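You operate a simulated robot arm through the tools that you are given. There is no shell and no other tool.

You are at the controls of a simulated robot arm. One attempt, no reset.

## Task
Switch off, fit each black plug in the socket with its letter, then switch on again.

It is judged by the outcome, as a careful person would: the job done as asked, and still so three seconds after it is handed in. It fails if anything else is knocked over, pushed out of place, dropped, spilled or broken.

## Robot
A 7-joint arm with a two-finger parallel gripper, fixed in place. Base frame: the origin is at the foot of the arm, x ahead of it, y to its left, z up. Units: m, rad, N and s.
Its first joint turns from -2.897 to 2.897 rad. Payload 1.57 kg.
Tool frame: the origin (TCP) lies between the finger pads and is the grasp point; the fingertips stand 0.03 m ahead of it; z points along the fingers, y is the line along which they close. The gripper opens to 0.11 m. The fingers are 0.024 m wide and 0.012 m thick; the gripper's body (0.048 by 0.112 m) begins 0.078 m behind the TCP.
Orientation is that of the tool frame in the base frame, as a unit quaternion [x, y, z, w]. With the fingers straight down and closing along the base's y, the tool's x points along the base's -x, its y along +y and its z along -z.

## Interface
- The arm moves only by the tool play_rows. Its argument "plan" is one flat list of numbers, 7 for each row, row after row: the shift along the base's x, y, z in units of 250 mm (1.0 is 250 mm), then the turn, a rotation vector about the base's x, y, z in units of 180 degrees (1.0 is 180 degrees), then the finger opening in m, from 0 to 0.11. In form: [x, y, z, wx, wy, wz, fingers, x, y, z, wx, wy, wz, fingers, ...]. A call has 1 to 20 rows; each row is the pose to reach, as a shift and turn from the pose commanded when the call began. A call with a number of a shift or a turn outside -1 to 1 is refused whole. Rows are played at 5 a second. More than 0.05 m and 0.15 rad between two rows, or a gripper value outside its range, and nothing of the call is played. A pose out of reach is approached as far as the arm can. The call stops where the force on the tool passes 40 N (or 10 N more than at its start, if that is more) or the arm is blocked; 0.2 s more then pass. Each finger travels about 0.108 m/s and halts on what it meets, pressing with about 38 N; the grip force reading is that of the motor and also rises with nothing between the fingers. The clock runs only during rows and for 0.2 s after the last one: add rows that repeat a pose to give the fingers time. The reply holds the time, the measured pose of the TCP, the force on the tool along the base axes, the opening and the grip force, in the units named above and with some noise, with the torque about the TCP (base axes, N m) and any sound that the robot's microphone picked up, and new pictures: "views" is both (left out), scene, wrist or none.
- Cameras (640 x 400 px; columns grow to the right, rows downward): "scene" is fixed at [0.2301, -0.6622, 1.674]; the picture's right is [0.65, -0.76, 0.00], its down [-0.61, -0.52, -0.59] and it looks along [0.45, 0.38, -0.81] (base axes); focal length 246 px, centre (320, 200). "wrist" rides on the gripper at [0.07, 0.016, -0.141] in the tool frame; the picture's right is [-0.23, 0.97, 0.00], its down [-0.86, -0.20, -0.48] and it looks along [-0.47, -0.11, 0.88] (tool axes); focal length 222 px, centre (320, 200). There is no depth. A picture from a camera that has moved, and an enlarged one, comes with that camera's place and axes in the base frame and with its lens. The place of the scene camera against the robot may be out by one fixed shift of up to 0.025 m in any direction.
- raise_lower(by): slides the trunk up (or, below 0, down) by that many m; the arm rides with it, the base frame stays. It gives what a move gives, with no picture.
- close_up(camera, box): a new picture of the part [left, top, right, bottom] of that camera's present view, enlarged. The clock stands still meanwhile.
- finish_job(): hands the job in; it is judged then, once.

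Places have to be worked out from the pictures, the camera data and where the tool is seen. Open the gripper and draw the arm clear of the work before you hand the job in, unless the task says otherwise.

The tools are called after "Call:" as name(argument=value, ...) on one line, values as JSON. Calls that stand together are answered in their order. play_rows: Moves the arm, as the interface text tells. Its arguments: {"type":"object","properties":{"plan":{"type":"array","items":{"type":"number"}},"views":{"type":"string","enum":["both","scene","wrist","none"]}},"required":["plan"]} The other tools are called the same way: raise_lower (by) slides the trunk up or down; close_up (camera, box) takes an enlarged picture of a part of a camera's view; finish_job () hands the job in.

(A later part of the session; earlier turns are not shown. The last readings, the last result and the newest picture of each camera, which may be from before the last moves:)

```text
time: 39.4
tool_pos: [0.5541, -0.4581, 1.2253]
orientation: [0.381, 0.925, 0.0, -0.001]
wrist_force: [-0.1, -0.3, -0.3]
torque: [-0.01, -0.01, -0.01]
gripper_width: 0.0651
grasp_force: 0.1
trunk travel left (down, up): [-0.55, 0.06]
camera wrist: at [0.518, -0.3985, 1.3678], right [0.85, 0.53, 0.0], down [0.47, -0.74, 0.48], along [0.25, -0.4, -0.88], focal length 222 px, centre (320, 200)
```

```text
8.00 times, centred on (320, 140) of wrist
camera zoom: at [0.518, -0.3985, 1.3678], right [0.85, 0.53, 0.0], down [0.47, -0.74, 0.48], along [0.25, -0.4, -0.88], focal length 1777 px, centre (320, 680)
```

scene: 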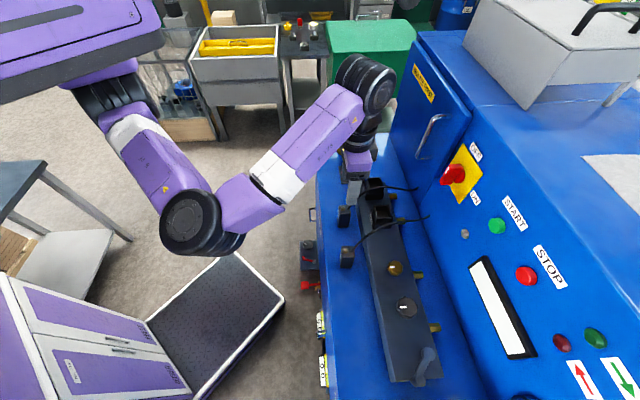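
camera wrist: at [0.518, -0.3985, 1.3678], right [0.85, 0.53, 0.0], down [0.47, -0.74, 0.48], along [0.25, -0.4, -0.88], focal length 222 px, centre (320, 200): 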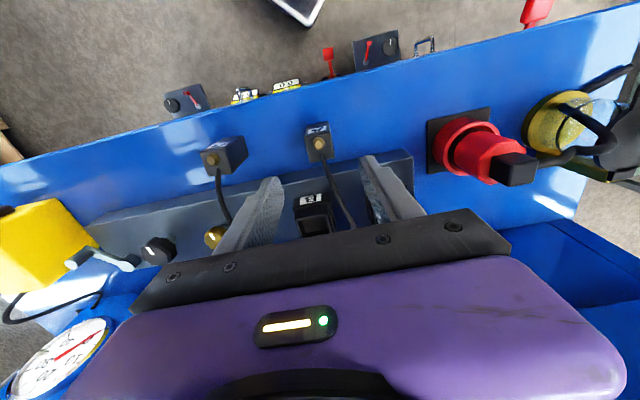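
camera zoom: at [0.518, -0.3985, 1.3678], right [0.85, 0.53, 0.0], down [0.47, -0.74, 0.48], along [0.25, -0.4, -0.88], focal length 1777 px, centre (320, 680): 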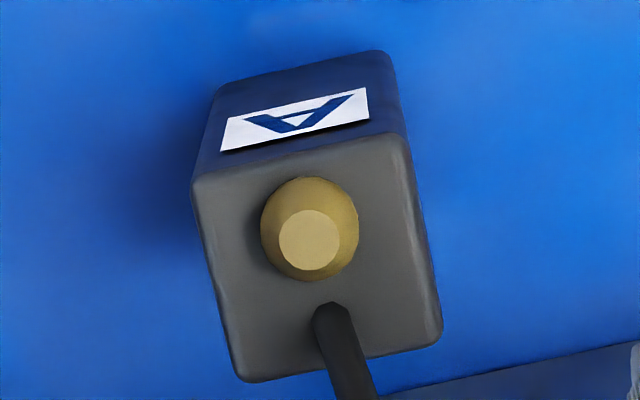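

Its centre is only 1.7 mm off the tool axis. I'll descend, grip again, and check.

Call:
play_rows(plan=[-0.0048, 0.0048, -0.12, 0, 0, 0, 0.06, -0.0048, 0.0048, -0.24, 0, 0, 0, 0.06, -0.0048, 0.0048, -0.36, 0, 0, 0, 0.06, -0.0048, 0.0048, -0.43, 0, 0, 0, 0.06, -0.0048, 0.0048, -0.457, 0, 0, 0, 0.06, -0.0048, 0.0048, -0.457, 0, 0, 0, 0.06, -0.0048, 0.0048, -0.457, 0, 0, 0, 0.042, -0.0048, 0.0048, -0.457, 0, 0, 0, 0.032, -0.0048, 0.0048, -0.457, 0, 0, 0, 0.02, -0.0048, 0.0048, -0.457, 0, 0, 0, 0.02])

Call:
close_up(camera="wrist", box=[240, 140, 400, 240])

Call:
close_up(camera="scene", box=[310, 160, 410, 222])

```text
time: 41.6
tool_pos: [0.555, -0.4566, 1.1114]
orientation: [0.382, 0.924, 0.001, -0.001]
wrist_force: [-0.7, -0.3, -0.3]
torque: [-0.01, 0.01, -0.03]
gripper_width: 0.0313
grasp_force: 37.7
trunk travel left (down, up): [-0.55, 0.06]
camera wrist: at [0.5172, -0.3975, 1.2527], right [0.85, 0.53, 0.0], down [0.47, -0.74, 0.48], along [0.25, -0.4, -0.88], focal length 222 px, centre (320, 200)
```

scene: 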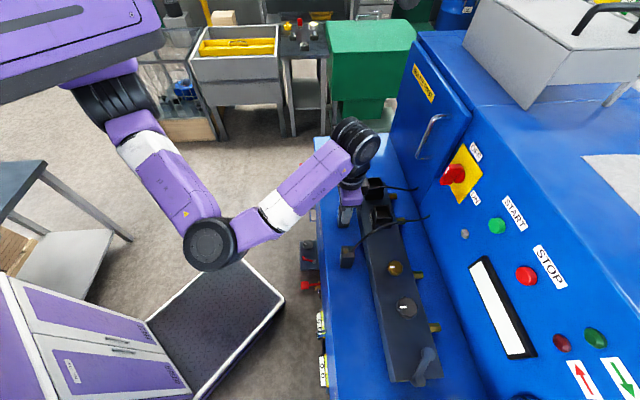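
wrist: 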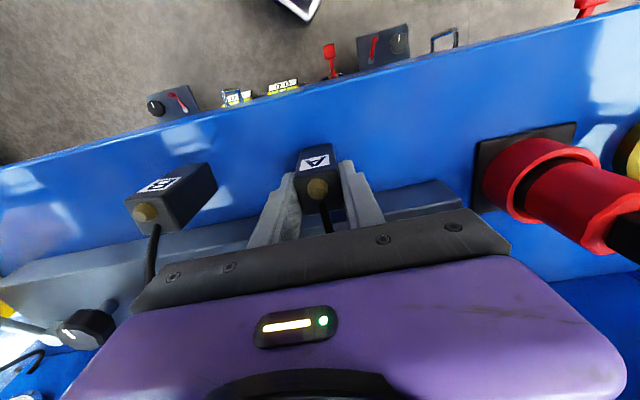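

```text
4.00 times, centred on (320, 190) of wrist
camera zoom: at [0.5172, -0.3975, 1.2527], right [0.85, 0.53, 0.0], down [0.47, -0.74, 0.48], along [0.25, -0.4, -0.88], focal length 888 px, centre (320, 240)
```

zoom: 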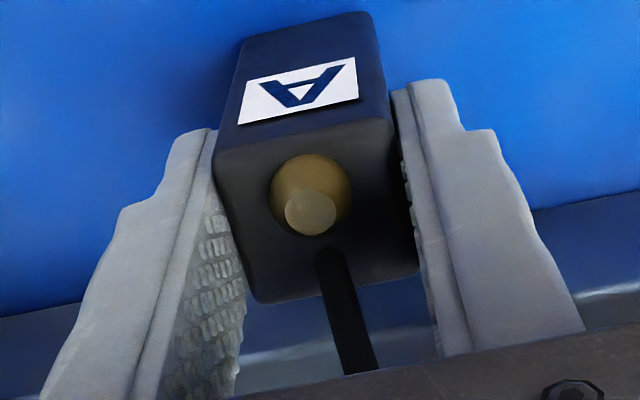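

```text
6.40 times, centred on (360, 191) of scene
camera zoom: at [0.2301, -0.6622, 1.674], right [0.65, -0.76, 0.0], down [-0.61, -0.52, -0.59], along [0.45, 0.38, -0.81], focal length 1573 px, centre (64, 258)
```

zoom: 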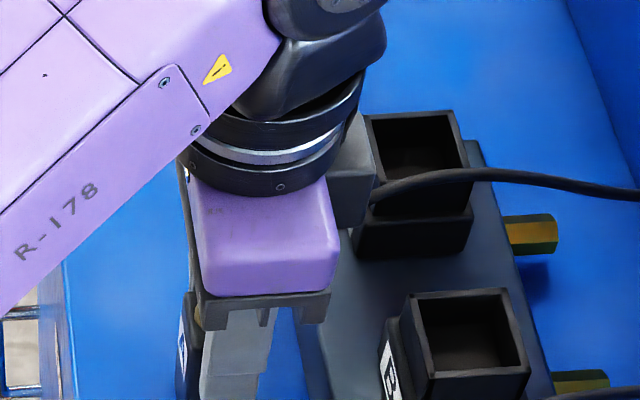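

The grip matches the first one. I'll lift and carry it to a corrected hover over socket A, about 2.5 mm further towards the panel than before.

Call:
play_rows(plan=[0, 0, 0.08, 0, 0, 0, 0.02, 0, 0, 0.2, 0, 0, 0, 0.02, 0, 0, 0.34, 0, 0, 0, 0.02, 0, 0, 0.48, 0, 0, 0, 0.02, 0, 0, 0.56, 0, 0, 0, 0.02, 0.09, -0.013, 0.56, 0, 0, 0, 0.02, 0.18, -0.026, 0.56, 0, 0, 0, 0.02, 0.28, -0.04, 0.56, 0, 0, 0, 0.02, 0.38, -0.054, 0.56, 0, 0, 0, 0.02, 0.47, -0.068, 0.56, 0, 0, 0, 0.02, 0.47, -0.068, 0.48, 0, 0, 0, 0.02, 0.47, -0.068, 0.41, 0, 0, 0, 0.02, 0.47, -0.068, 0.385, 0, 0, 0, 0.02, 0.47, -0.068, 0.385, 0, 0, 0, 0.02], views="none")

Call:
close_up(camera="wrist", box=[270, 120, 366, 180])

Call:
close_up(camera="scene", box=[345, 155, 409, 195])

```text
time: 44.6
tool_pos: [0.6711, -0.4737, 1.205]
orientation: [0.381, 0.924, -0.001, -0.001]
wrist_force: [1.1, 0.4, -1.0]
torque: [0.01, 0.0, -0.01]
gripper_width: 0.0316
grasp_force: 38.2
trunk travel left (down, up): [-0.55, 0.06]
```

```text
6.67 times, centred on (318, 150) of wrist
camera zoom: at [0.6342, -0.4135, 1.3487], right [0.85, 0.53, 0.0], down [0.47, -0.74, 0.48], along [0.25, -0.4, -0.88], focal length 1481 px, centre (333, 533)
```

zoom: 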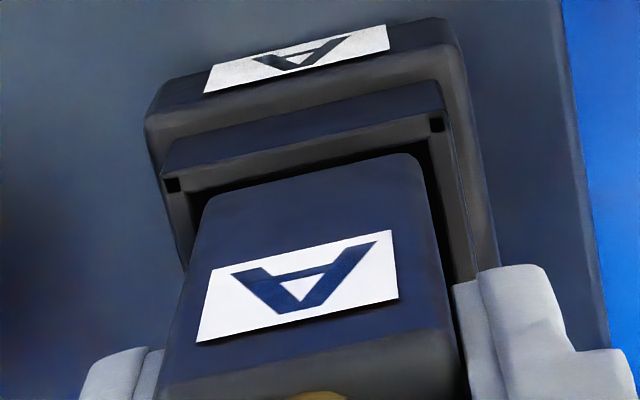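

```text
10.00 times, centred on (377, 175) of scene
camera zoom: at [0.2301, -0.6622, 1.674], right [0.65, -0.76, 0.0], down [-0.61, -0.52, -0.59], along [0.45, 0.38, -0.81], focal length 2458 px, centre (-250, 450)
```

zoom: 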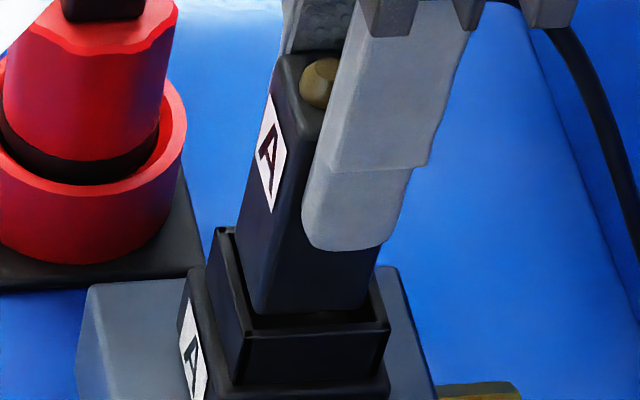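

The gaps are now symmetric left and right, with about 2 mm at the front. I'll lower slowly again.

Call:
play_rows(plan=[0, 0, -0.012, 0, 0, 0, 0.02, 0, 0, -0.024, 0, 0, 0, 0.02, 0, 0, -0.036, 0, 0, 0, 0.02, 0, 0, -0.044, 0, 0, 0, 0.02], views="none")

Call:
close_up(camera="wrist", box=[270, 120, 366, 180])

Call:
close_up(camera="scene", box=[345, 155, 409, 195])

```text
time: 45.6
tool_pos: [0.6712, -0.4727, 1.1993]
orientation: [0.381, 0.924, 0.0, 0.001]
wrist_force: [4.8, -2.5, 30.9]
torque: [0.19, 0.12, -0.02]
gripper_width: 0.0315
grasp_force: 38.3
trunk travel left (down, up): [-0.55, 0.06]
```

```text
6.67 times, centred on (318, 150) of wrist
camera zoom: at [0.6337, -0.4132, 1.3402], right [0.85, 0.53, 0.0], down [0.47, -0.74, 0.48], along [0.26, -0.41, -0.88], focal length 1481 px, centre (333, 533)
```

zoom: 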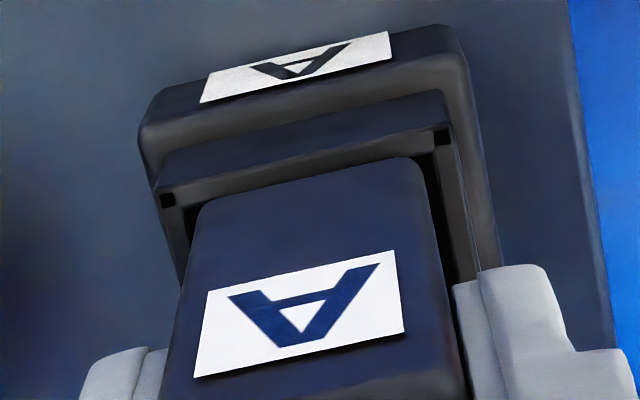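

```text
10.00 times, centred on (377, 175) of scene
camera zoom: at [0.2301, -0.6622, 1.674], right [0.65, -0.76, 0.0], down [-0.61, -0.52, -0.59], along [0.45, 0.38, -0.81], focal length 2458 px, centre (-250, 450)
```

zoom: 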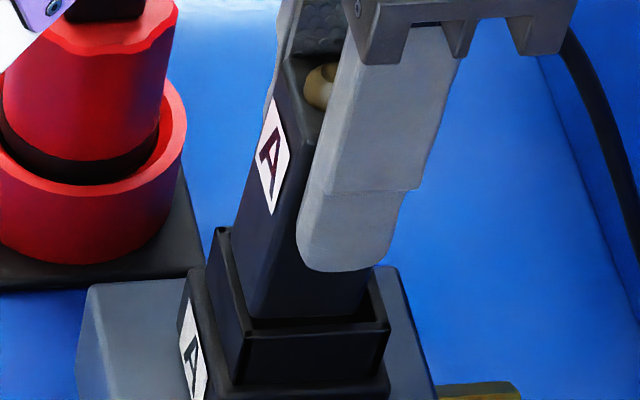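

There's about 31 N up, and the torque implies contact at the front edge of the plug. I'll zoom in closely on the interface before doing anything else.

Call:
close_up(camera="wrist", box=[288, 132, 344, 167])

Call:
close_up(camera="scene", box=[362, 172, 394, 192])

```text
11.43 times, centred on (316, 150) of wrist
camera zoom: at [0.6337, -0.4132, 1.3402], right [0.85, 0.53, 0.0], down [0.47, -0.74, 0.48], along [0.26, -0.41, -0.88], focal length 2538 px, centre (366, 777)
```

zoom: 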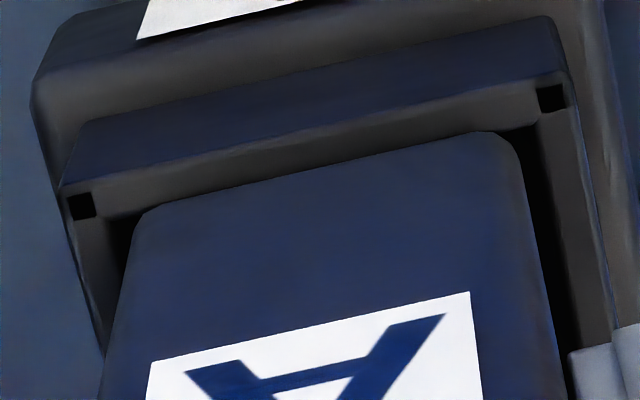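

```text
16.00 times, centred on (378, 182) of scene
camera zoom: at [0.2301, -0.6622, 1.674], right [0.65, -0.76, 0.0], down [-0.61, -0.52, -0.59], along [0.45, 0.38, -0.81], focal length 3933 px, centre (-608, 488)
```

zoom: 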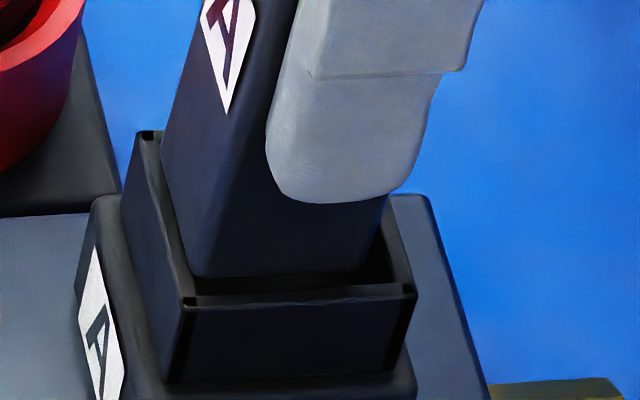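

The scene close-up at contact level shows about 1 mm of gap at the front and 5 mm at the back, so the plug must go about 2.3 mm further towards the panel. I'll lift a little, shift, and try again.

Call:
play_rows(plan=[0, 0, 0.02, 0, 0, 0, 0.02, 0.0064, -0.0064, 0.03, 0, 0, 0, 0.02, 0.0064, -0.0064, 0.018, 0, 0, 0, 0.02, 0.0064, -0.0064, 0.006, 0, 0, 0, 0.02, 0.0064, -0.0064, -0.006, 0, 0, 0, 0.02, 0.0064, -0.0064, -0.018, 0, 0, 0, 0.02, 0.0064, -0.0064, -0.024, 0, 0, 0, 0.02], views="none")

Call:
close_up(camera="wrist", box=[288, 132, 344, 167])

Call:
close_up(camera="scene", box=[362, 172, 394, 192])

```text
time: 47.2
tool_pos: [0.672, -0.475, 1.1903]
orientation: [0.38, 0.925, 0.0, -0.001]
wrist_force: [-0.4, -0.8, -1.1]
torque: [-0.02, 0.0, 0.03]
gripper_width: 0.0313
grasp_force: 38.0
trunk travel left (down, up): [-0.55, 0.06]
```

```text
11.43 times, centred on (316, 150) of wrist
camera zoom: at [0.636, -0.4152, 1.3322], right [0.85, 0.53, 0.0], down [0.47, -0.74, 0.48], along [0.25, -0.4, -0.88], focal length 2538 px, centre (366, 777)
```

zoom: 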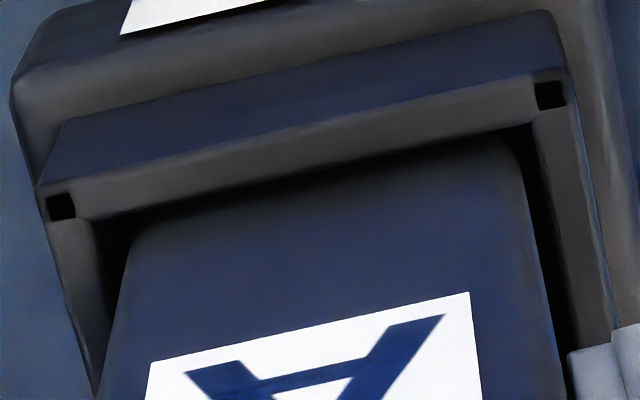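

```text
16.00 times, centred on (378, 182) of scene
camera zoom: at [0.2301, -0.6622, 1.674], right [0.65, -0.76, 0.0], down [-0.61, -0.52, -0.59], along [0.45, 0.38, -0.81], focal length 3933 px, centre (-608, 488)
```

zoom: 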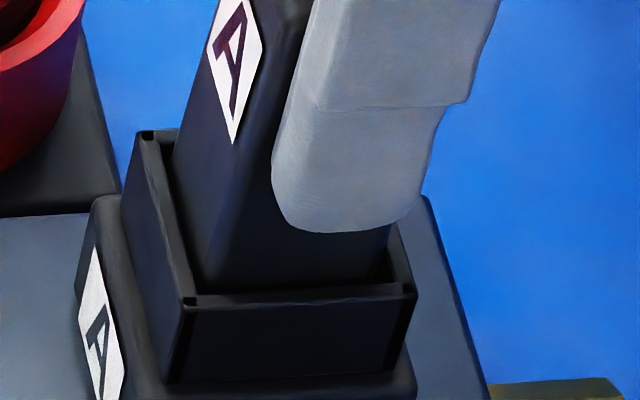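

The plug is now inside the opening with zero force. I'll continue lowering in small steps.

Call:
play_rows(plan=[0, 0, -0.014, 0, 0, 0, 0.02, 0, 0, -0.028, 0, 0, 0, 0.02, 0, 0, -0.042, 0, 0, 0, 0.02, 0, 0, -0.056, 0, 0, 0, 0.02, 0, 0, -0.07, 0, 0, 0, 0.02, 0, 0, -0.084, 0, 0, 0, 0.02], views="none")

Call:
close_up(camera="wrist", box=[270, 120, 366, 180])

Call:
close_up(camera="scene", box=[345, 155, 409, 195])

```text
time: 48.6
tool_pos: [0.6719, -0.4733, 1.17]
orientation: [0.381, 0.925, 0.0, 0.001]
wrist_force: [-2.0, 0.2, 30.6]
torque: [-0.24, -0.12, -0.03]
gripper_width: 0.0318
grasp_force: 38.2
trunk travel left (down, up): [-0.55, 0.06]
```

```text
6.67 times, centred on (318, 150) of wrist
camera zoom: at [0.6348, -0.4138, 1.3129], right [0.85, 0.53, 0.0], down [0.47, -0.74, 0.48], along [0.25, -0.41, -0.88], focal length 1481 px, centre (333, 533)
```

zoom: 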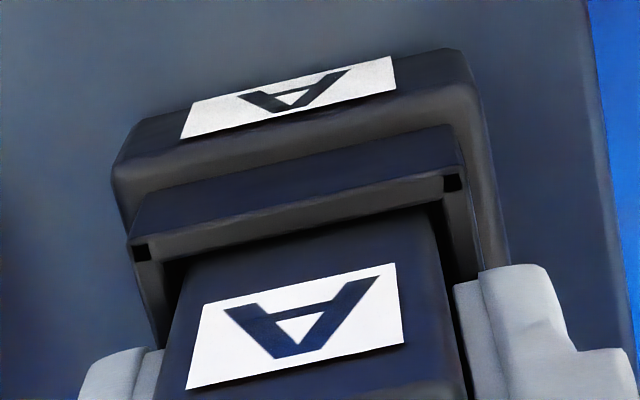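

```text
10.00 times, centred on (377, 175) of scene
camera zoom: at [0.2301, -0.6622, 1.674], right [0.65, -0.76, 0.0], down [-0.61, -0.52, -0.59], along [0.45, 0.38, -0.81], focal length 2458 px, centre (-250, 450)
```

zoom: 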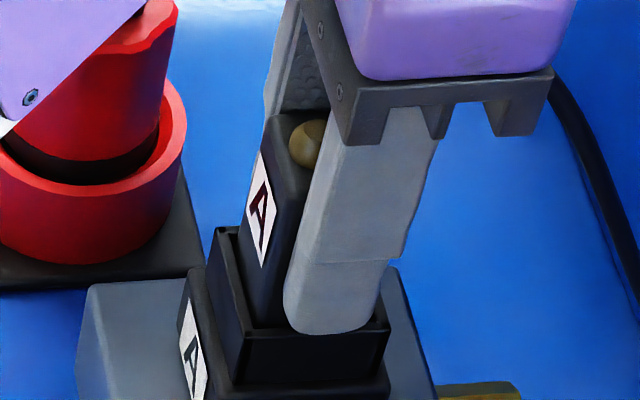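

Resistance reads 30 N at about 26 mm deep. The plug may be bottoming out, or binding slightly because it tilted in the grip. I'll release it, let it settle, rise, and look.

Call:
play_rows(plan=[0, 0, 0.004, 0, 0, 0, 0.02, 0, 0, 0.004, 0, 0, 0, 0.036, 0, 0, 0.004, 0, 0, 0, 0.045, 0, 0, 0.004, 0, 0, 0, 0.052, 0, 0, 0.06, 0, 0, 0, 0.055, 0, 0, 0.16, 0, 0, 0, 0.055, 0, 0, 0.28, 0, 0, 0, 0.055, 0, 0, 0.4, 0, 0, 0, 0.055, 0, 0, 0.4, 0, 0, 0, 0.055])

Call:
close_up(camera="wrist", box=[270, 100, 366, 160])

Call:
close_up(camera="scene", box=[345, 145, 409, 195])

```text
time: 50.6
tool_pos: [0.6721, -0.4739, 1.2689]
orientation: [0.381, 0.925, 0.0, -0.001]
wrist_force: [0.2, 1.2, -0.2]
torque: [0.02, -0.03, 0.0]
gripper_width: 0.0549
grasp_force: 0.0
trunk travel left (down, up): [-0.55, 0.06]
camera wrist: at [0.6358, -0.4157, 1.4124], right [0.85, 0.53, 0.0], down [0.47, -0.75, 0.48], along [0.25, -0.4, -0.88], focal length 222 px, centre (320, 200)
```

scene: 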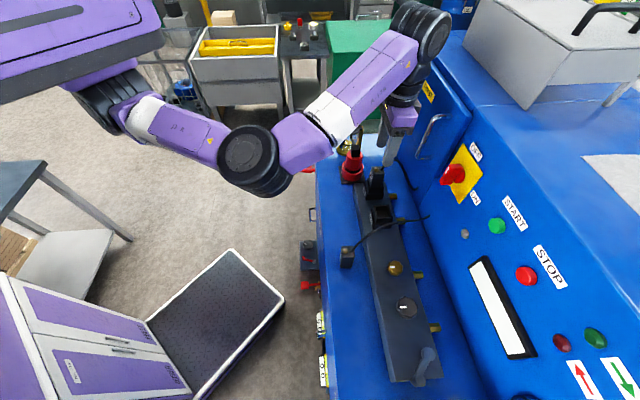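
wrist: 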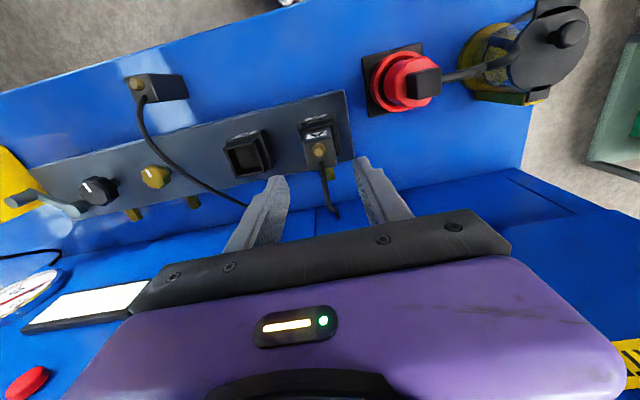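

```text
6.67 times, centred on (318, 130) of wrist
camera zoom: at [0.6358, -0.4157, 1.4124], right [0.85, 0.53, 0.0], down [0.47, -0.75, 0.48], along [0.25, -0.4, -0.88], focal length 1481 px, centre (333, 667)
```

zoom: 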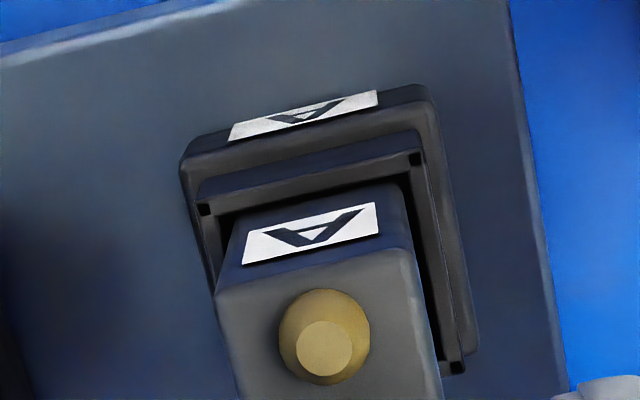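

```text
8.00 times, centred on (377, 170) of scene
camera zoom: at [0.2301, -0.6622, 1.674], right [0.65, -0.76, 0.0], down [-0.61, -0.52, -0.59], along [0.45, 0.38, -0.81], focal length 1967 px, centre (-136, 440)
```

zoom: 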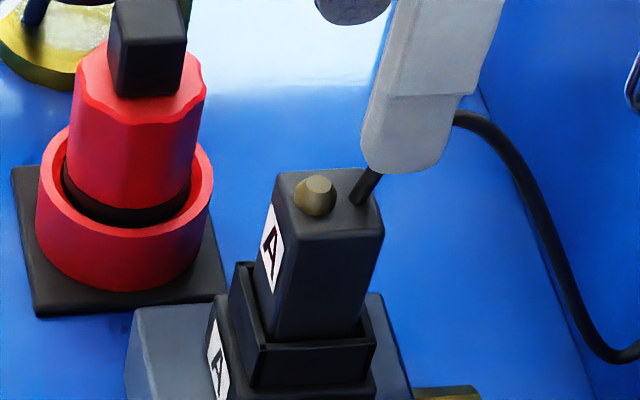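

Plug A stands upright in socket A with its letter facing front. I'll press on its top edges with the fingers straddling the brass knob and cord, to check that it's fully seated.

Call:
play_rows(plan=[0, 0, -0.04, 0, 0, 0, 0.03, 0, 0, -0.1, 0, 0, 0, 0.019, 0, 0, -0.16, 0, 0, 0, 0.019, 0, 0, -0.2, 0, 0, 0, 0.019, 0, 0, -0.212, 0, 0, 0, 0.019, 0, 0, -0.22, 0, 0, 0, 0.019, 0, 0, -0.228, 0, 0, 0, 0.019, 0, 0, -0.236, 0, 0, 0, 0.019, 0, 0, -0.244, 0, 0, 0, 0.019, 0, 0, -0.252, 0, 0, 0, 0.019, 0, 0, -0.26, 0, 0, 0, 0.019], views="wrist")

Call:
close_up(camera="wrist", box=[270, 120, 398, 200])

Call:
close_up(camera="scene", box=[345, 145, 409, 195])

```text
time: 52.3
tool_pos: [0.6724, -0.4741, 1.2172]
orientation: [0.38, 0.925, -0.001, 0.003]
wrist_force: [-1.0, 2.9, 14.2]
torque: [0.19, 0.17, 0.01]
gripper_width: 0.0191
grasp_force: 0.0
trunk travel left (down, up): [-0.55, 0.06]
stopped in row 8: the force on the tool passed its limit at 43 N (the readings are from after the stop); the commanded pose is now the measured one
camera wrist: at [0.6347, -0.4148, 1.3595], right [0.85, 0.53, 0.0], down [0.46, -0.74, 0.48], along [0.26, -0.41, -0.87], focal length 222 px, centre (320, 200)
```

wrist: 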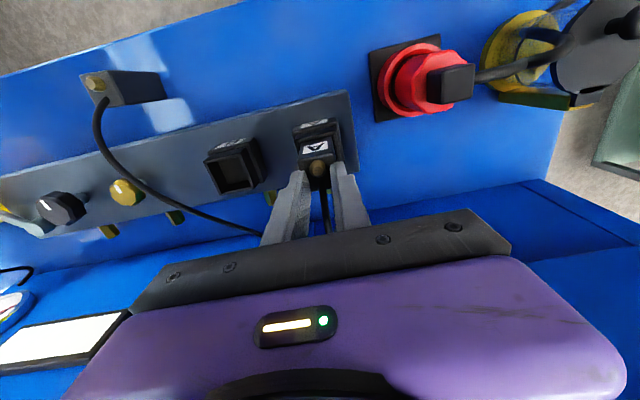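

```text
5.00 times, centred on (334, 160) of wrist
camera zoom: at [0.6347, -0.4148, 1.3595], right [0.85, 0.53, 0.0], down [0.46, -0.74, 0.48], along [0.26, -0.41, -0.87], focal length 1111 px, centre (250, 400)
```

zoom: 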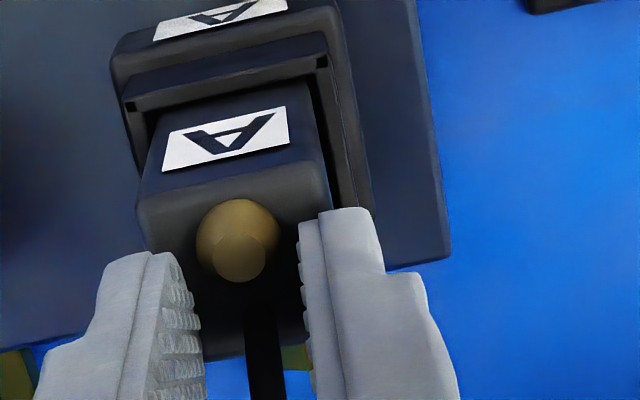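

```text
8.00 times, centred on (377, 170) of scene
camera zoom: at [0.2301, -0.6622, 1.674], right [0.65, -0.76, 0.0], down [-0.61, -0.52, -0.59], along [0.45, 0.38, -0.81], focal length 1967 px, centre (-136, 440)
```

zoom: 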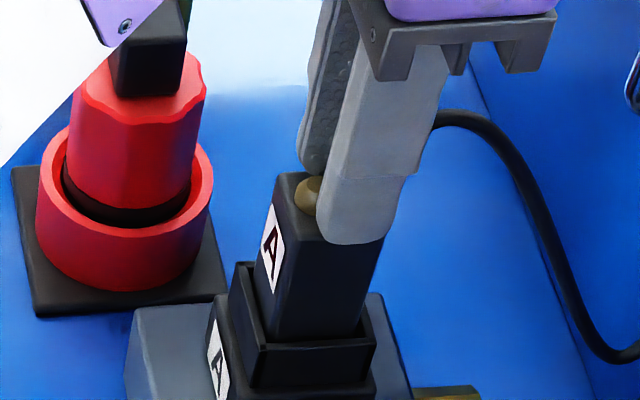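

It resisted at 43 N, so the plug is bottomed or blocked at roughly 20 mm deep. I'll inspect empty socket B's interior to judge the real cavity depth.

Call:
close_up(camera="scene", box=[364, 198, 404, 228])

Call:
close_up(camera="wrist", box=[200, 130, 264, 200])

Call:
close_up(camera="scene", box=[361, 165, 393, 197])

```text
13.33 times, centred on (384, 213) of scene
camera zoom: at [0.2301, -0.6622, 1.674], right [0.65, -0.76, 0.0], down [-0.61, -0.52, -0.59], along [0.45, 0.38, -0.81], focal length 3278 px, centre (-533, 27)
```

zoom: 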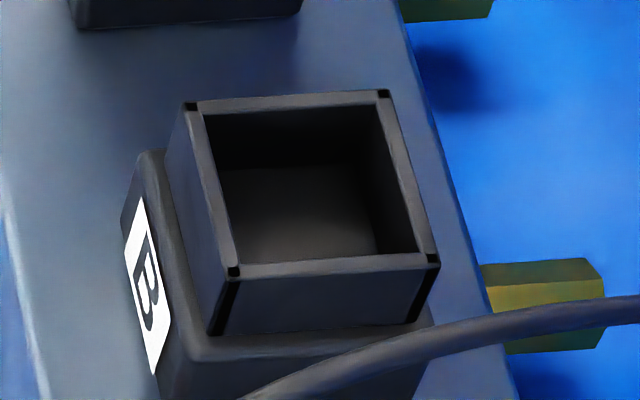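

```text
5.71 times, centred on (232, 165) of wrist
camera zoom: at [0.6347, -0.4148, 1.3595], right [0.85, 0.53, 0.0], down [0.46, -0.74, 0.48], along [0.26, -0.41, -0.87], focal length 1269 px, centre (823, 400)
```

zoom: 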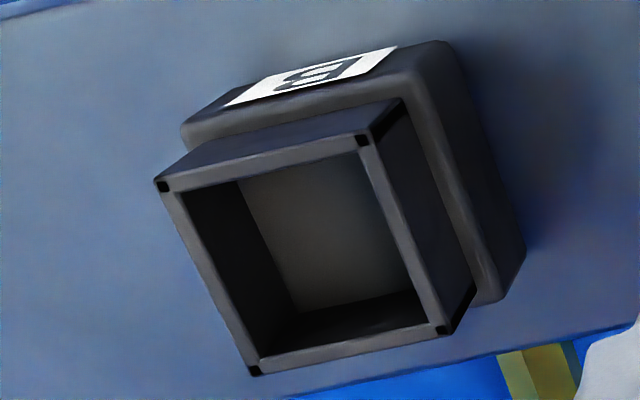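

```text
12.50 times, centred on (377, 181) of scene
camera zoom: at [0.2301, -0.6622, 1.674], right [0.65, -0.76, 0.0], down [-0.61, -0.52, -0.59], along [0.45, 0.38, -0.81], focal length 3073 px, centre (-392, 438)
```

zoom: 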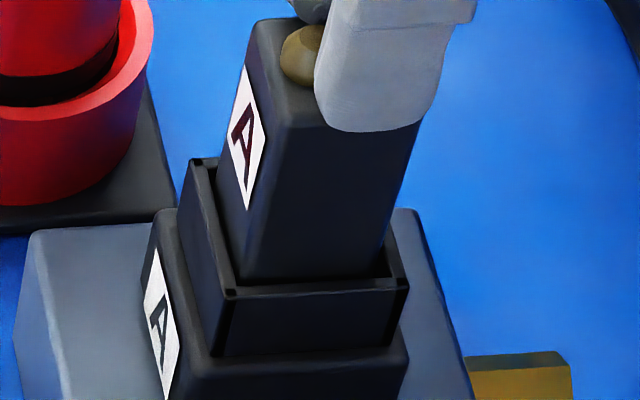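

The cavity is only about 21 mm deep, about as deep as the collar is tall, so plug A is bottomed and upright. Now I'll rise and go to plug B.

Call:
play_rows(plan=[0, 0, 0.08, 0, 0, 0, 0.019, 0, 0, 0.2, -0.0013, -0.0014, 0, 0.03, 0, 0, 0.26, -0.0013, -0.0014, 0, 0.05, -0.1, -0.032, 0.26, -0.0013, -0.0014, 0, 0.07, -0.22, -0.07, 0.26, -0.0013, -0.0014, 0, 0.07, -0.34, -0.108, 0.26, -0.0013, -0.0014, 0, 0.07, -0.46, -0.146, 0.26, -0.0013, -0.0014, 0, 0.07, -0.58, -0.184, 0.22, -0.0013, -0.0014, 0, 0.07, -0.7, -0.222, 0.18, -0.0013, -0.0014, 0, 0.07, -0.8, -0.253, 0.13, -0.0013, -0.0014, 0, 0.07, -0.846, -0.268, 0.13, -0.0013, -0.0014, 0, 0.07, -0.846, -0.268, 0.13, -0.0013, -0.0014, 0, 0.07])

Call:
close_up(camera="wrist", box=[280, 110, 360, 160])

Call:
close_up(camera="wrist", box=[220, 80, 500, 230])

Call:
close_up(camera="scene", box=[345, 145, 441, 215])

```text
time: 54.9
tool_pos: [0.4598, -0.5416, 1.2482]
orientation: [0.38, 0.925, -0.001, 0.005]
wrist_force: [0.2, 0.1, 0.3]
torque: [-0.01, 0.0, -0.01]
gripper_width: 0.0699
grasp_force: 0.0
trunk travel left (down, up): [-0.55, 0.06]
camera wrist: at [0.4222, -0.4809, 1.3893], right [0.85, 0.53, 0.0], down [0.46, -0.74, 0.49], along [0.26, -0.41, -0.87], focal length 222 px, centre (320, 200)
```

scene: 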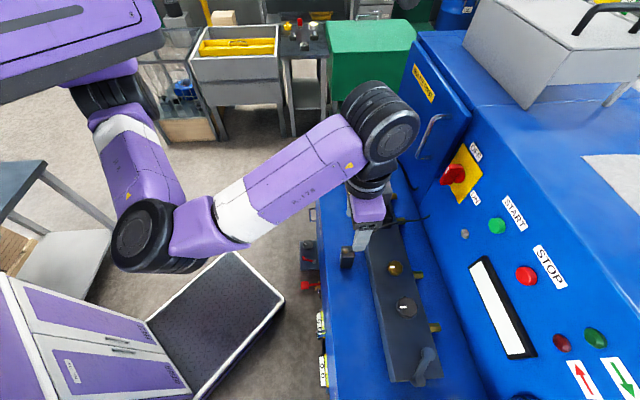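
wrist: 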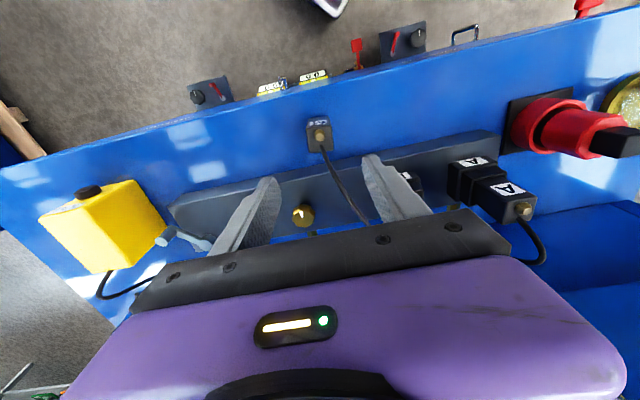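

```text
8.00 times, centred on (320, 135) of wrist
camera zoom: at [0.4222, -0.4809, 1.3893], right [0.85, 0.53, 0.0], down [0.46, -0.74, 0.49], along [0.26, -0.41, -0.87], focal length 1777 px, centre (320, 720)
```

zoom: 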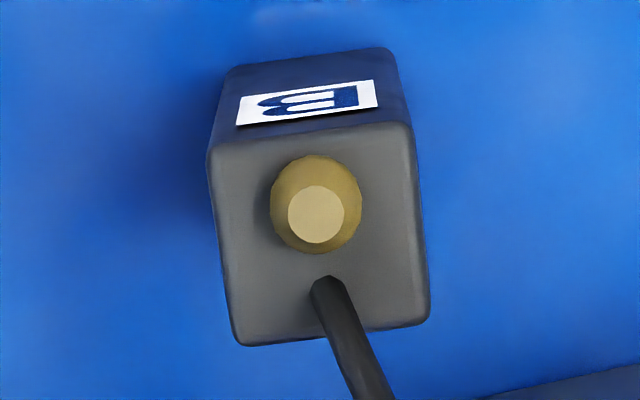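

```text
2.29 times, centred on (360, 155) of wrist
camera zoom: at [0.4222, -0.4809, 1.3893], right [0.85, 0.53, 0.0], down [0.46, -0.74, 0.49], along [0.26, -0.41, -0.87], focal length 508 px, centre (229, 303)
```

zoom: 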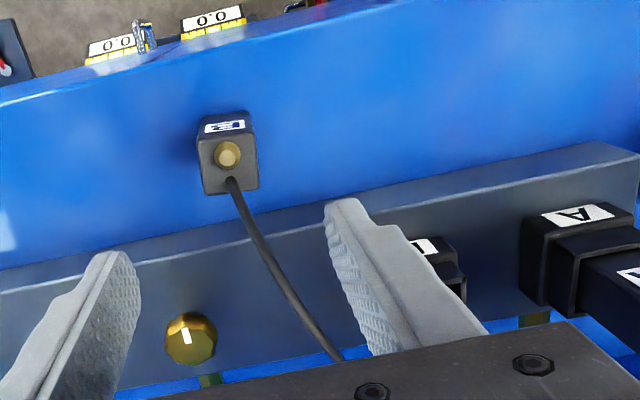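

```text
5.71 times, centred on (393, 180) of scene
camera zoom: at [0.2301, -0.6622, 1.674], right [0.65, -0.76, 0.0], down [-0.61, -0.52, -0.59], along [0.45, 0.38, -0.81], focal length 1405 px, centre (-97, 314)
```

zoom: 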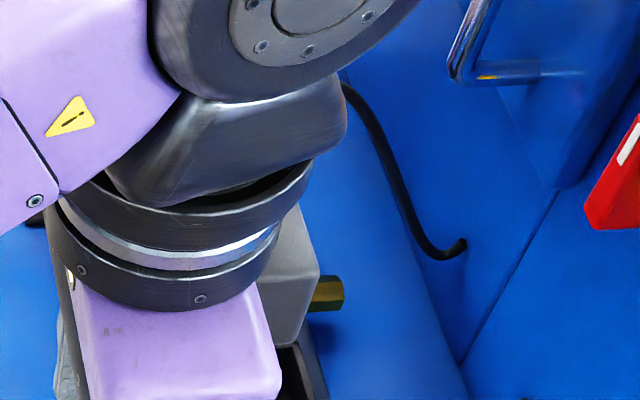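

Plug A is holding well. Plug B is 3.8 mm nearer me and 0.9 mm towards +e1, and turned -5.4° from the tool. I'll correct the pose, descend for a deeper grip than before, and close.

Call:
play_rows(plan=[-0.0084, 0.0132, 0, 0.0022, 0.0023, -0.03, 0.07, -0.0084, 0.0132, -0.12, 0.0022, 0.0023, -0.03, 0.06, -0.0084, 0.0132, -0.26, 0.0022, 0.0023, -0.03, 0.06, -0.0084, 0.0132, -0.4, 0.0022, 0.0023, -0.03, 0.06, -0.0084, 0.0132, -0.5, 0.0022, 0.0023, -0.03, 0.06, -0.0084, 0.0132, -0.5, 0.0022, 0.0023, -0.03, 0.06], views="wrist")

Call:
close_up(camera="wrist", box=[240, 130, 400, 230])

```text
time: 56.3
tool_pos: [0.4592, -0.5396, 1.1228]
orientation: [0.423, 0.906, -0.001, 0.0]
wrist_force: [0.3, 0.3, -0.7]
torque: [-0.01, -0.03, 0.0]
gripper_width: 0.0603
grasp_force: 0.0
trunk travel left (down, up): [-0.55, 0.06]
camera wrist: at [0.428, -0.4765, 1.2655], right [0.89, 0.45, 0.0], down [0.39, -0.78, 0.48], along [0.22, -0.43, -0.88], focal length 222 px, centre (320, 200)
```

wrist: 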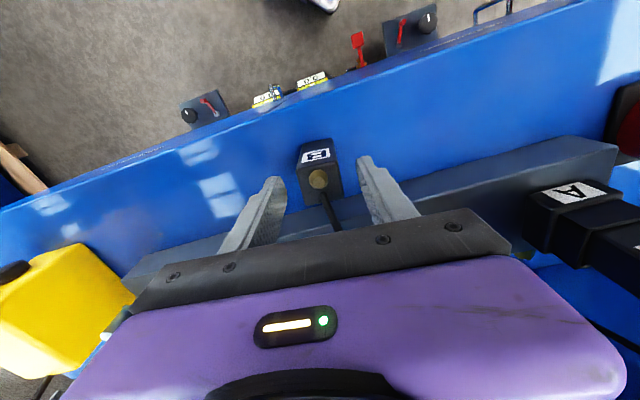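

```text
4.00 times, centred on (320, 180) of wrist
camera zoom: at [0.428, -0.4765, 1.2655], right [0.89, 0.45, 0.0], down [0.39, -0.78, 0.48], along [0.22, -0.43, -0.88], focal length 888 px, centre (320, 280)
```

zoom: 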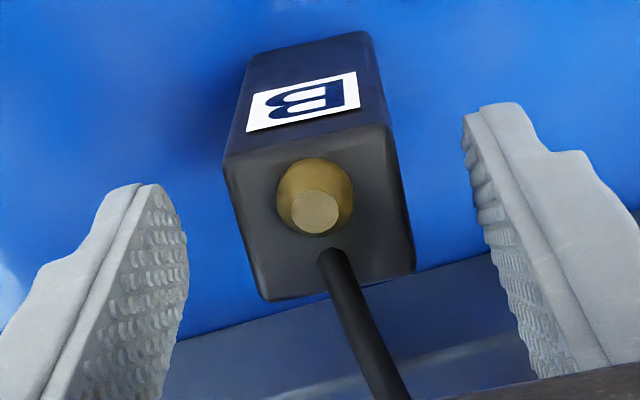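

Centring and yaw are good. I'll finish the descent and grip plug B.

Call:
play_rows(plan=[-0.0026, 0.003, -0.06, 0, 0, 0, 0.06, -0.0026, 0.003, -0.103, 0, 0, 0, 0.06, -0.0026, 0.003, -0.103, 0, 0, 0, 0.05, -0.0026, 0.003, -0.103, 0, 0, 0, 0.036, -0.0026, 0.003, -0.103, 0, 0, 0, 0.02, -0.0026, 0.003, -0.103, 0, 0, 0, 0.02], views="wrist")

Call:
close_up(camera="wrist", box=[240, 140, 400, 240])

```text
time: 57.7
tool_pos: [0.4589, -0.5389, 1.0958]
orientation: [0.424, 0.906, 0.0, 0.001]
wrist_force: [0.7, 1.3, 0.1]
torque: [0.01, 0.03, 0.02]
gripper_width: 0.0314
grasp_force: 38.3
trunk travel left (down, up): [-0.55, 0.06]
camera wrist: at [0.4273, -0.4757, 1.2397], right [0.89, 0.45, 0.0], down [0.39, -0.78, 0.48], along [0.22, -0.43, -0.88], focal length 222 px, centre (320, 200)
```

wrist: 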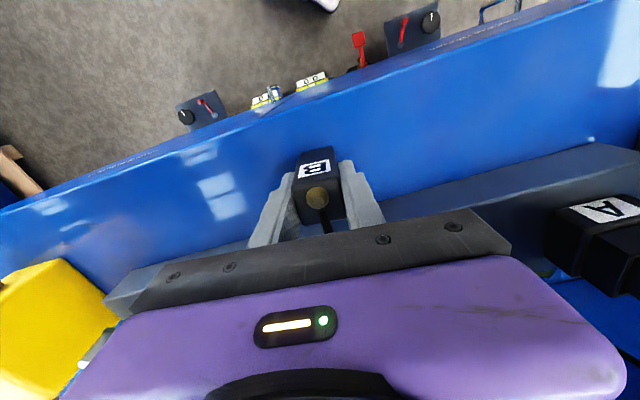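

```text
4.00 times, centred on (320, 190) of wrist
camera zoom: at [0.4273, -0.4757, 1.2397], right [0.89, 0.45, 0.0], down [0.39, -0.78, 0.48], along [0.22, -0.43, -0.88], focal length 888 px, centre (320, 240)
```

zoom: 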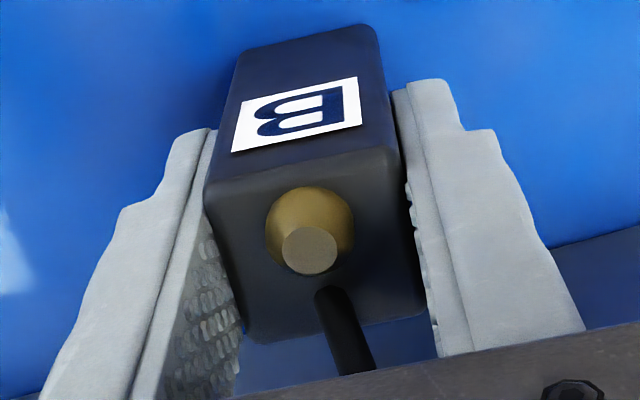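

Plug B is held squarely. I'll lift it, turn back to the socket's heading, and carry it to hover above socket B.

Call:
play_rows(plan=[0, 0, 0.08, 0, 0, 0, 0.02, 0, 0, 0.2, 0, 0, 0, 0.02, 0, 0, 0.33, 0, 0, 0, 0.02, 0, 0, 0.46, 0, 0, 0, 0.02, 0, 0, 0.54, 0, 0, 0.005, 0.02, 0.1, -0.005, 0.54, 0, 0, 0.012, 0.02, 0.2, -0.01, 0.54, 0, 0, 0.02, 0.02, 0.3, -0.015, 0.54, 0, 0, 0.0267, 0.02, 0.4, -0.02, 0.54, 0, 0, 0.0267, 0.02, 0.5, -0.024, 0.54, 0, 0, 0.0267, 0.02, 0.586, -0.028, 0.54, 0, 0, 0.0267, 0.02, 0.586, -0.028, 0.46, 0, 0, 0.0267, 0.02, 0.586, -0.028, 0.42, 0, 0, 0.0267, 0.02, 0.586, -0.028, 0.42, 0, 0, 0.0267, 0.02])

Call:
close_up(camera="wrist", box=[270, 120, 366, 180])

Call:
close_up(camera="scene", box=[352, 180, 416, 220])

```text
time: 60.7
tool_pos: [0.6047, -0.5444, 1.2035]
orientation: [0.385, 0.923, 0.0, 0.001]
wrist_force: [0.7, -0.5, -0.1]
torque: [0.01, 0.04, 0.0]
gripper_width: 0.0313
grasp_force: 38.1
trunk travel left (down, up): [-0.55, 0.06]
camera wrist: at [0.5689, -0.4839, 1.345], right [0.85, 0.52, 0.0], down [0.46, -0.75, 0.48], along [0.25, -0.41, -0.88], focal length 222 px, centre (320, 200)
```

scene: 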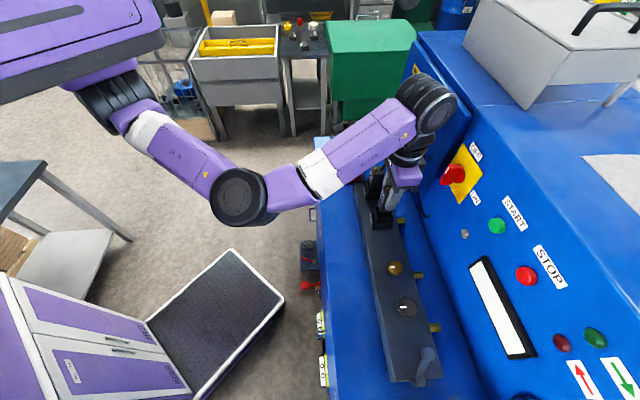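
wrist: 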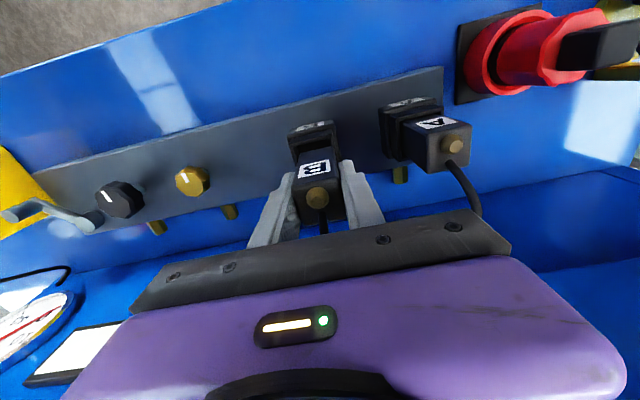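

```text
6.67 times, centred on (318, 150) of wrist
camera zoom: at [0.5689, -0.4839, 1.345], right [0.85, 0.52, 0.0], down [0.46, -0.75, 0.48], along [0.25, -0.41, -0.88], focal length 1481 px, centre (333, 533)
```

zoom: 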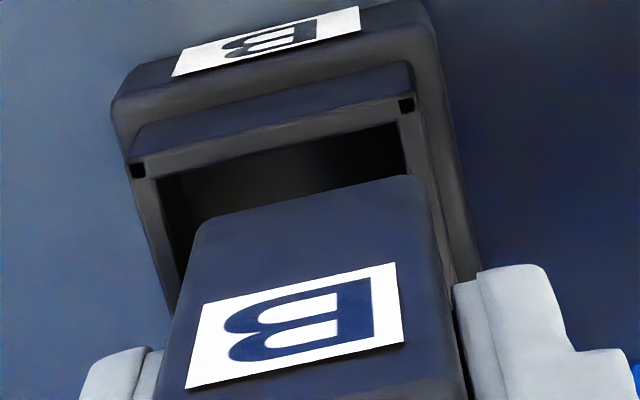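

```text
10.00 times, centred on (384, 200) of scene
camera zoom: at [0.2301, -0.6622, 1.674], right [0.65, -0.76, 0.0], down [-0.61, -0.52, -0.59], along [0.45, 0.38, -0.81], focal length 2458 px, centre (-320, 200)
```

zoom: 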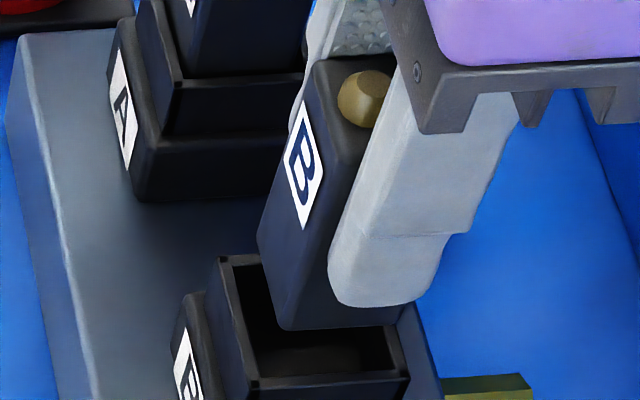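

The plug hangs about 4.5 mm too far towards +e1. I'll shift it, lower to just above the rim, and compare at the same level.

Call:
play_rows(plan=[-0.01, -0.0155, 0, 0, 0, 0, 0.02, -0.01, -0.0155, -0.016, 0, 0, 0, 0.02, -0.01, -0.0155, -0.032, 0, 0, 0, 0.02, -0.01, -0.0155, -0.032, 0, 0, 0, 0.02], views="none")

Call:
close_up(camera="wrist", box=[270, 120, 366, 180])

Call:
close_up(camera="scene", box=[364, 196, 404, 221])

```text
time: 61.7
tool_pos: [0.6025, -0.5495, 1.1949]
orientation: [0.385, 0.923, 0.0, 0.001]
wrist_force: [0.0, -0.1, -1.9]
torque: [-0.01, 0.01, -0.02]
gripper_width: 0.0315
grasp_force: 38.0
trunk travel left (down, up): [-0.55, 0.06]
```

```text
6.67 times, centred on (318, 150) of wrist
camera zoom: at [0.5662, -0.4897, 1.3367], right [0.85, 0.52, 0.0], down [0.46, -0.75, 0.48], along [0.25, -0.41, -0.88], focal length 1481 px, centre (333, 533)
```

zoom: 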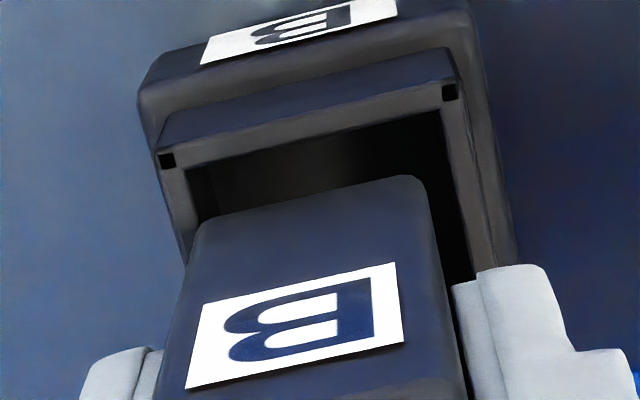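

```text
16.00 times, centred on (384, 208) of scene
camera zoom: at [0.2301, -0.6622, 1.674], right [0.65, -0.76, 0.0], down [-0.61, -0.52, -0.59], along [0.45, 0.38, -0.81], focal length 3933 px, centre (-704, 64)
```

zoom: 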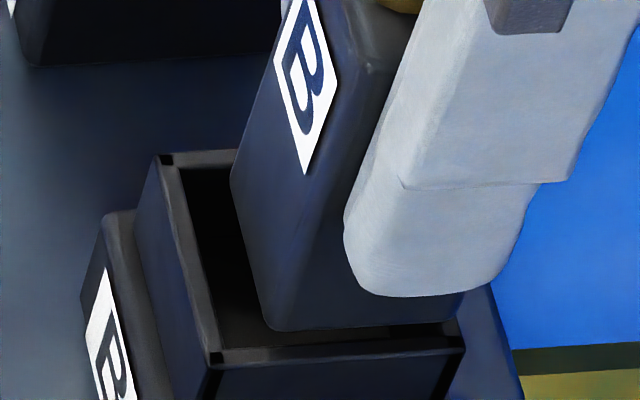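

At rim level the plug is about 3.5 mm too far back and 1.6 mm off towards -e1. I'll correct that and check again before lowering.

Call:
play_rows(plan=[-0.0028, 0.0074, 0.004, 0, 0, 0, 0.02, -0.0056, 0.0148, 0.004, 0, 0, 0, 0.02, -0.0056, 0.0148, 0, 0, 0, 0, 0.02, -0.0056, 0.0148, 0, 0, 0, 0, 0.02], views="none")

Call:
close_up(camera="wrist", box=[270, 120, 366, 180])

Call:
close_up(camera="scene", box=[364, 196, 404, 221])

```text
time: 62.7
tool_pos: [0.6011, -0.5458, 1.1946]
orientation: [0.385, 0.923, 0.0, 0.001]
wrist_force: [0.2, 1.2, -1.1]
torque: [-0.02, 0.0, 0.0]
gripper_width: 0.0313
grasp_force: 38.1
trunk travel left (down, up): [-0.55, 0.06]
```

```text
6.67 times, centred on (318, 150) of wrist
camera zoom: at [0.5647, -0.4859, 1.3372], right [0.85, 0.52, 0.0], down [0.46, -0.75, 0.48], along [0.25, -0.41, -0.88], focal length 1481 px, centre (333, 533)
```

zoom: 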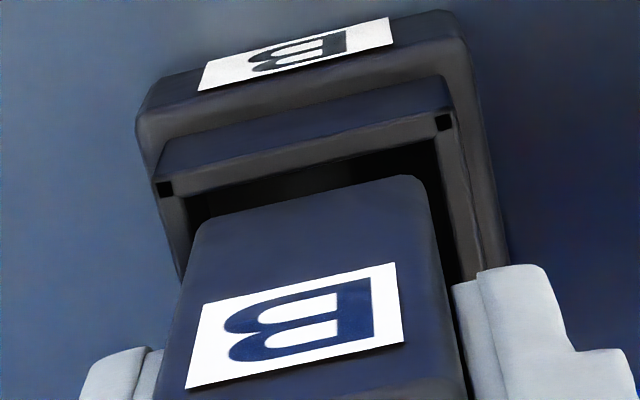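

```text
16.00 times, centred on (384, 208) of scene
camera zoom: at [0.2301, -0.6622, 1.674], right [0.65, -0.76, 0.0], down [-0.61, -0.52, -0.59], along [0.45, 0.38, -0.81], focal length 3933 px, centre (-704, 64)
```

zoom: 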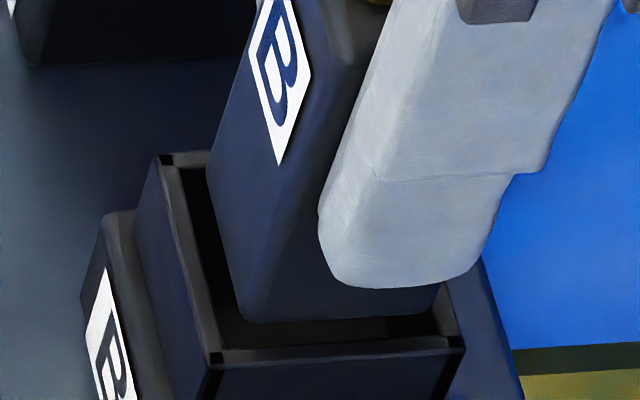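

Both views now agree the plug is inside the opening's outline. I'll lower gently.

Call:
play_rows(plan=[-0.0015, 0.0015, -0.012, 0, 0, 0, 0.02, -0.0015, 0.0015, -0.024, 0, 0, 0, 0.02, -0.0015, 0.0015, -0.036, 0, 0, 0, 0.02, -0.0015, 0.0015, -0.048, 0, 0, 0, 0.02, -0.0015, 0.0015, -0.048, 0, 0, 0, 0.02], views="none")

Call:
close_up(camera="wrist", box=[270, 120, 366, 180])

Call:
close_up(camera="scene", box=[364, 196, 404, 221])

```text
time: 63.9
tool_pos: [0.6015, -0.5448, 1.1833]
orientation: [0.385, 0.923, 0.0, 0.0]
wrist_force: [-0.2, -0.5, -1.4]
torque: [-0.02, 0.0, 0.02]
gripper_width: 0.0316
grasp_force: 37.9
trunk travel left (down, up): [-0.55, 0.06]
```

```text
6.67 times, centred on (318, 150) of wrist
camera zoom: at [0.5647, -0.4851, 1.3252], right [0.85, 0.52, 0.0], down [0.46, -0.75, 0.48], along [0.25, -0.41, -0.88], focal length 1481 px, centre (333, 533)
```

zoom: 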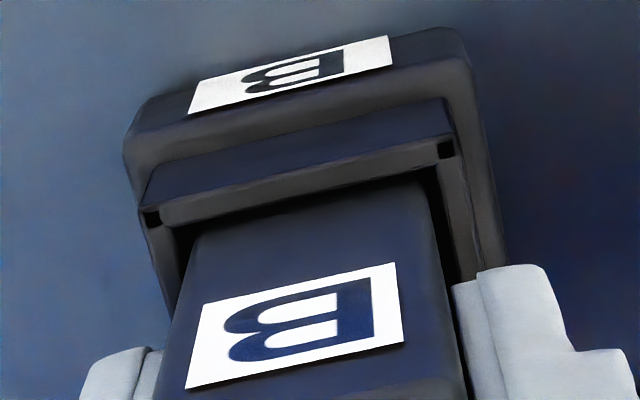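

```text
16.00 times, centred on (384, 208) of scene
camera zoom: at [0.2301, -0.6622, 1.674], right [0.65, -0.76, 0.0], down [-0.61, -0.52, -0.59], along [0.45, 0.38, -0.81], focal length 3933 px, centre (-704, 64)
```

zoom: 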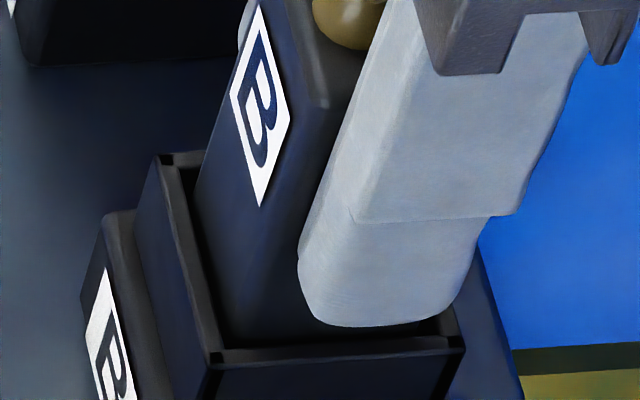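

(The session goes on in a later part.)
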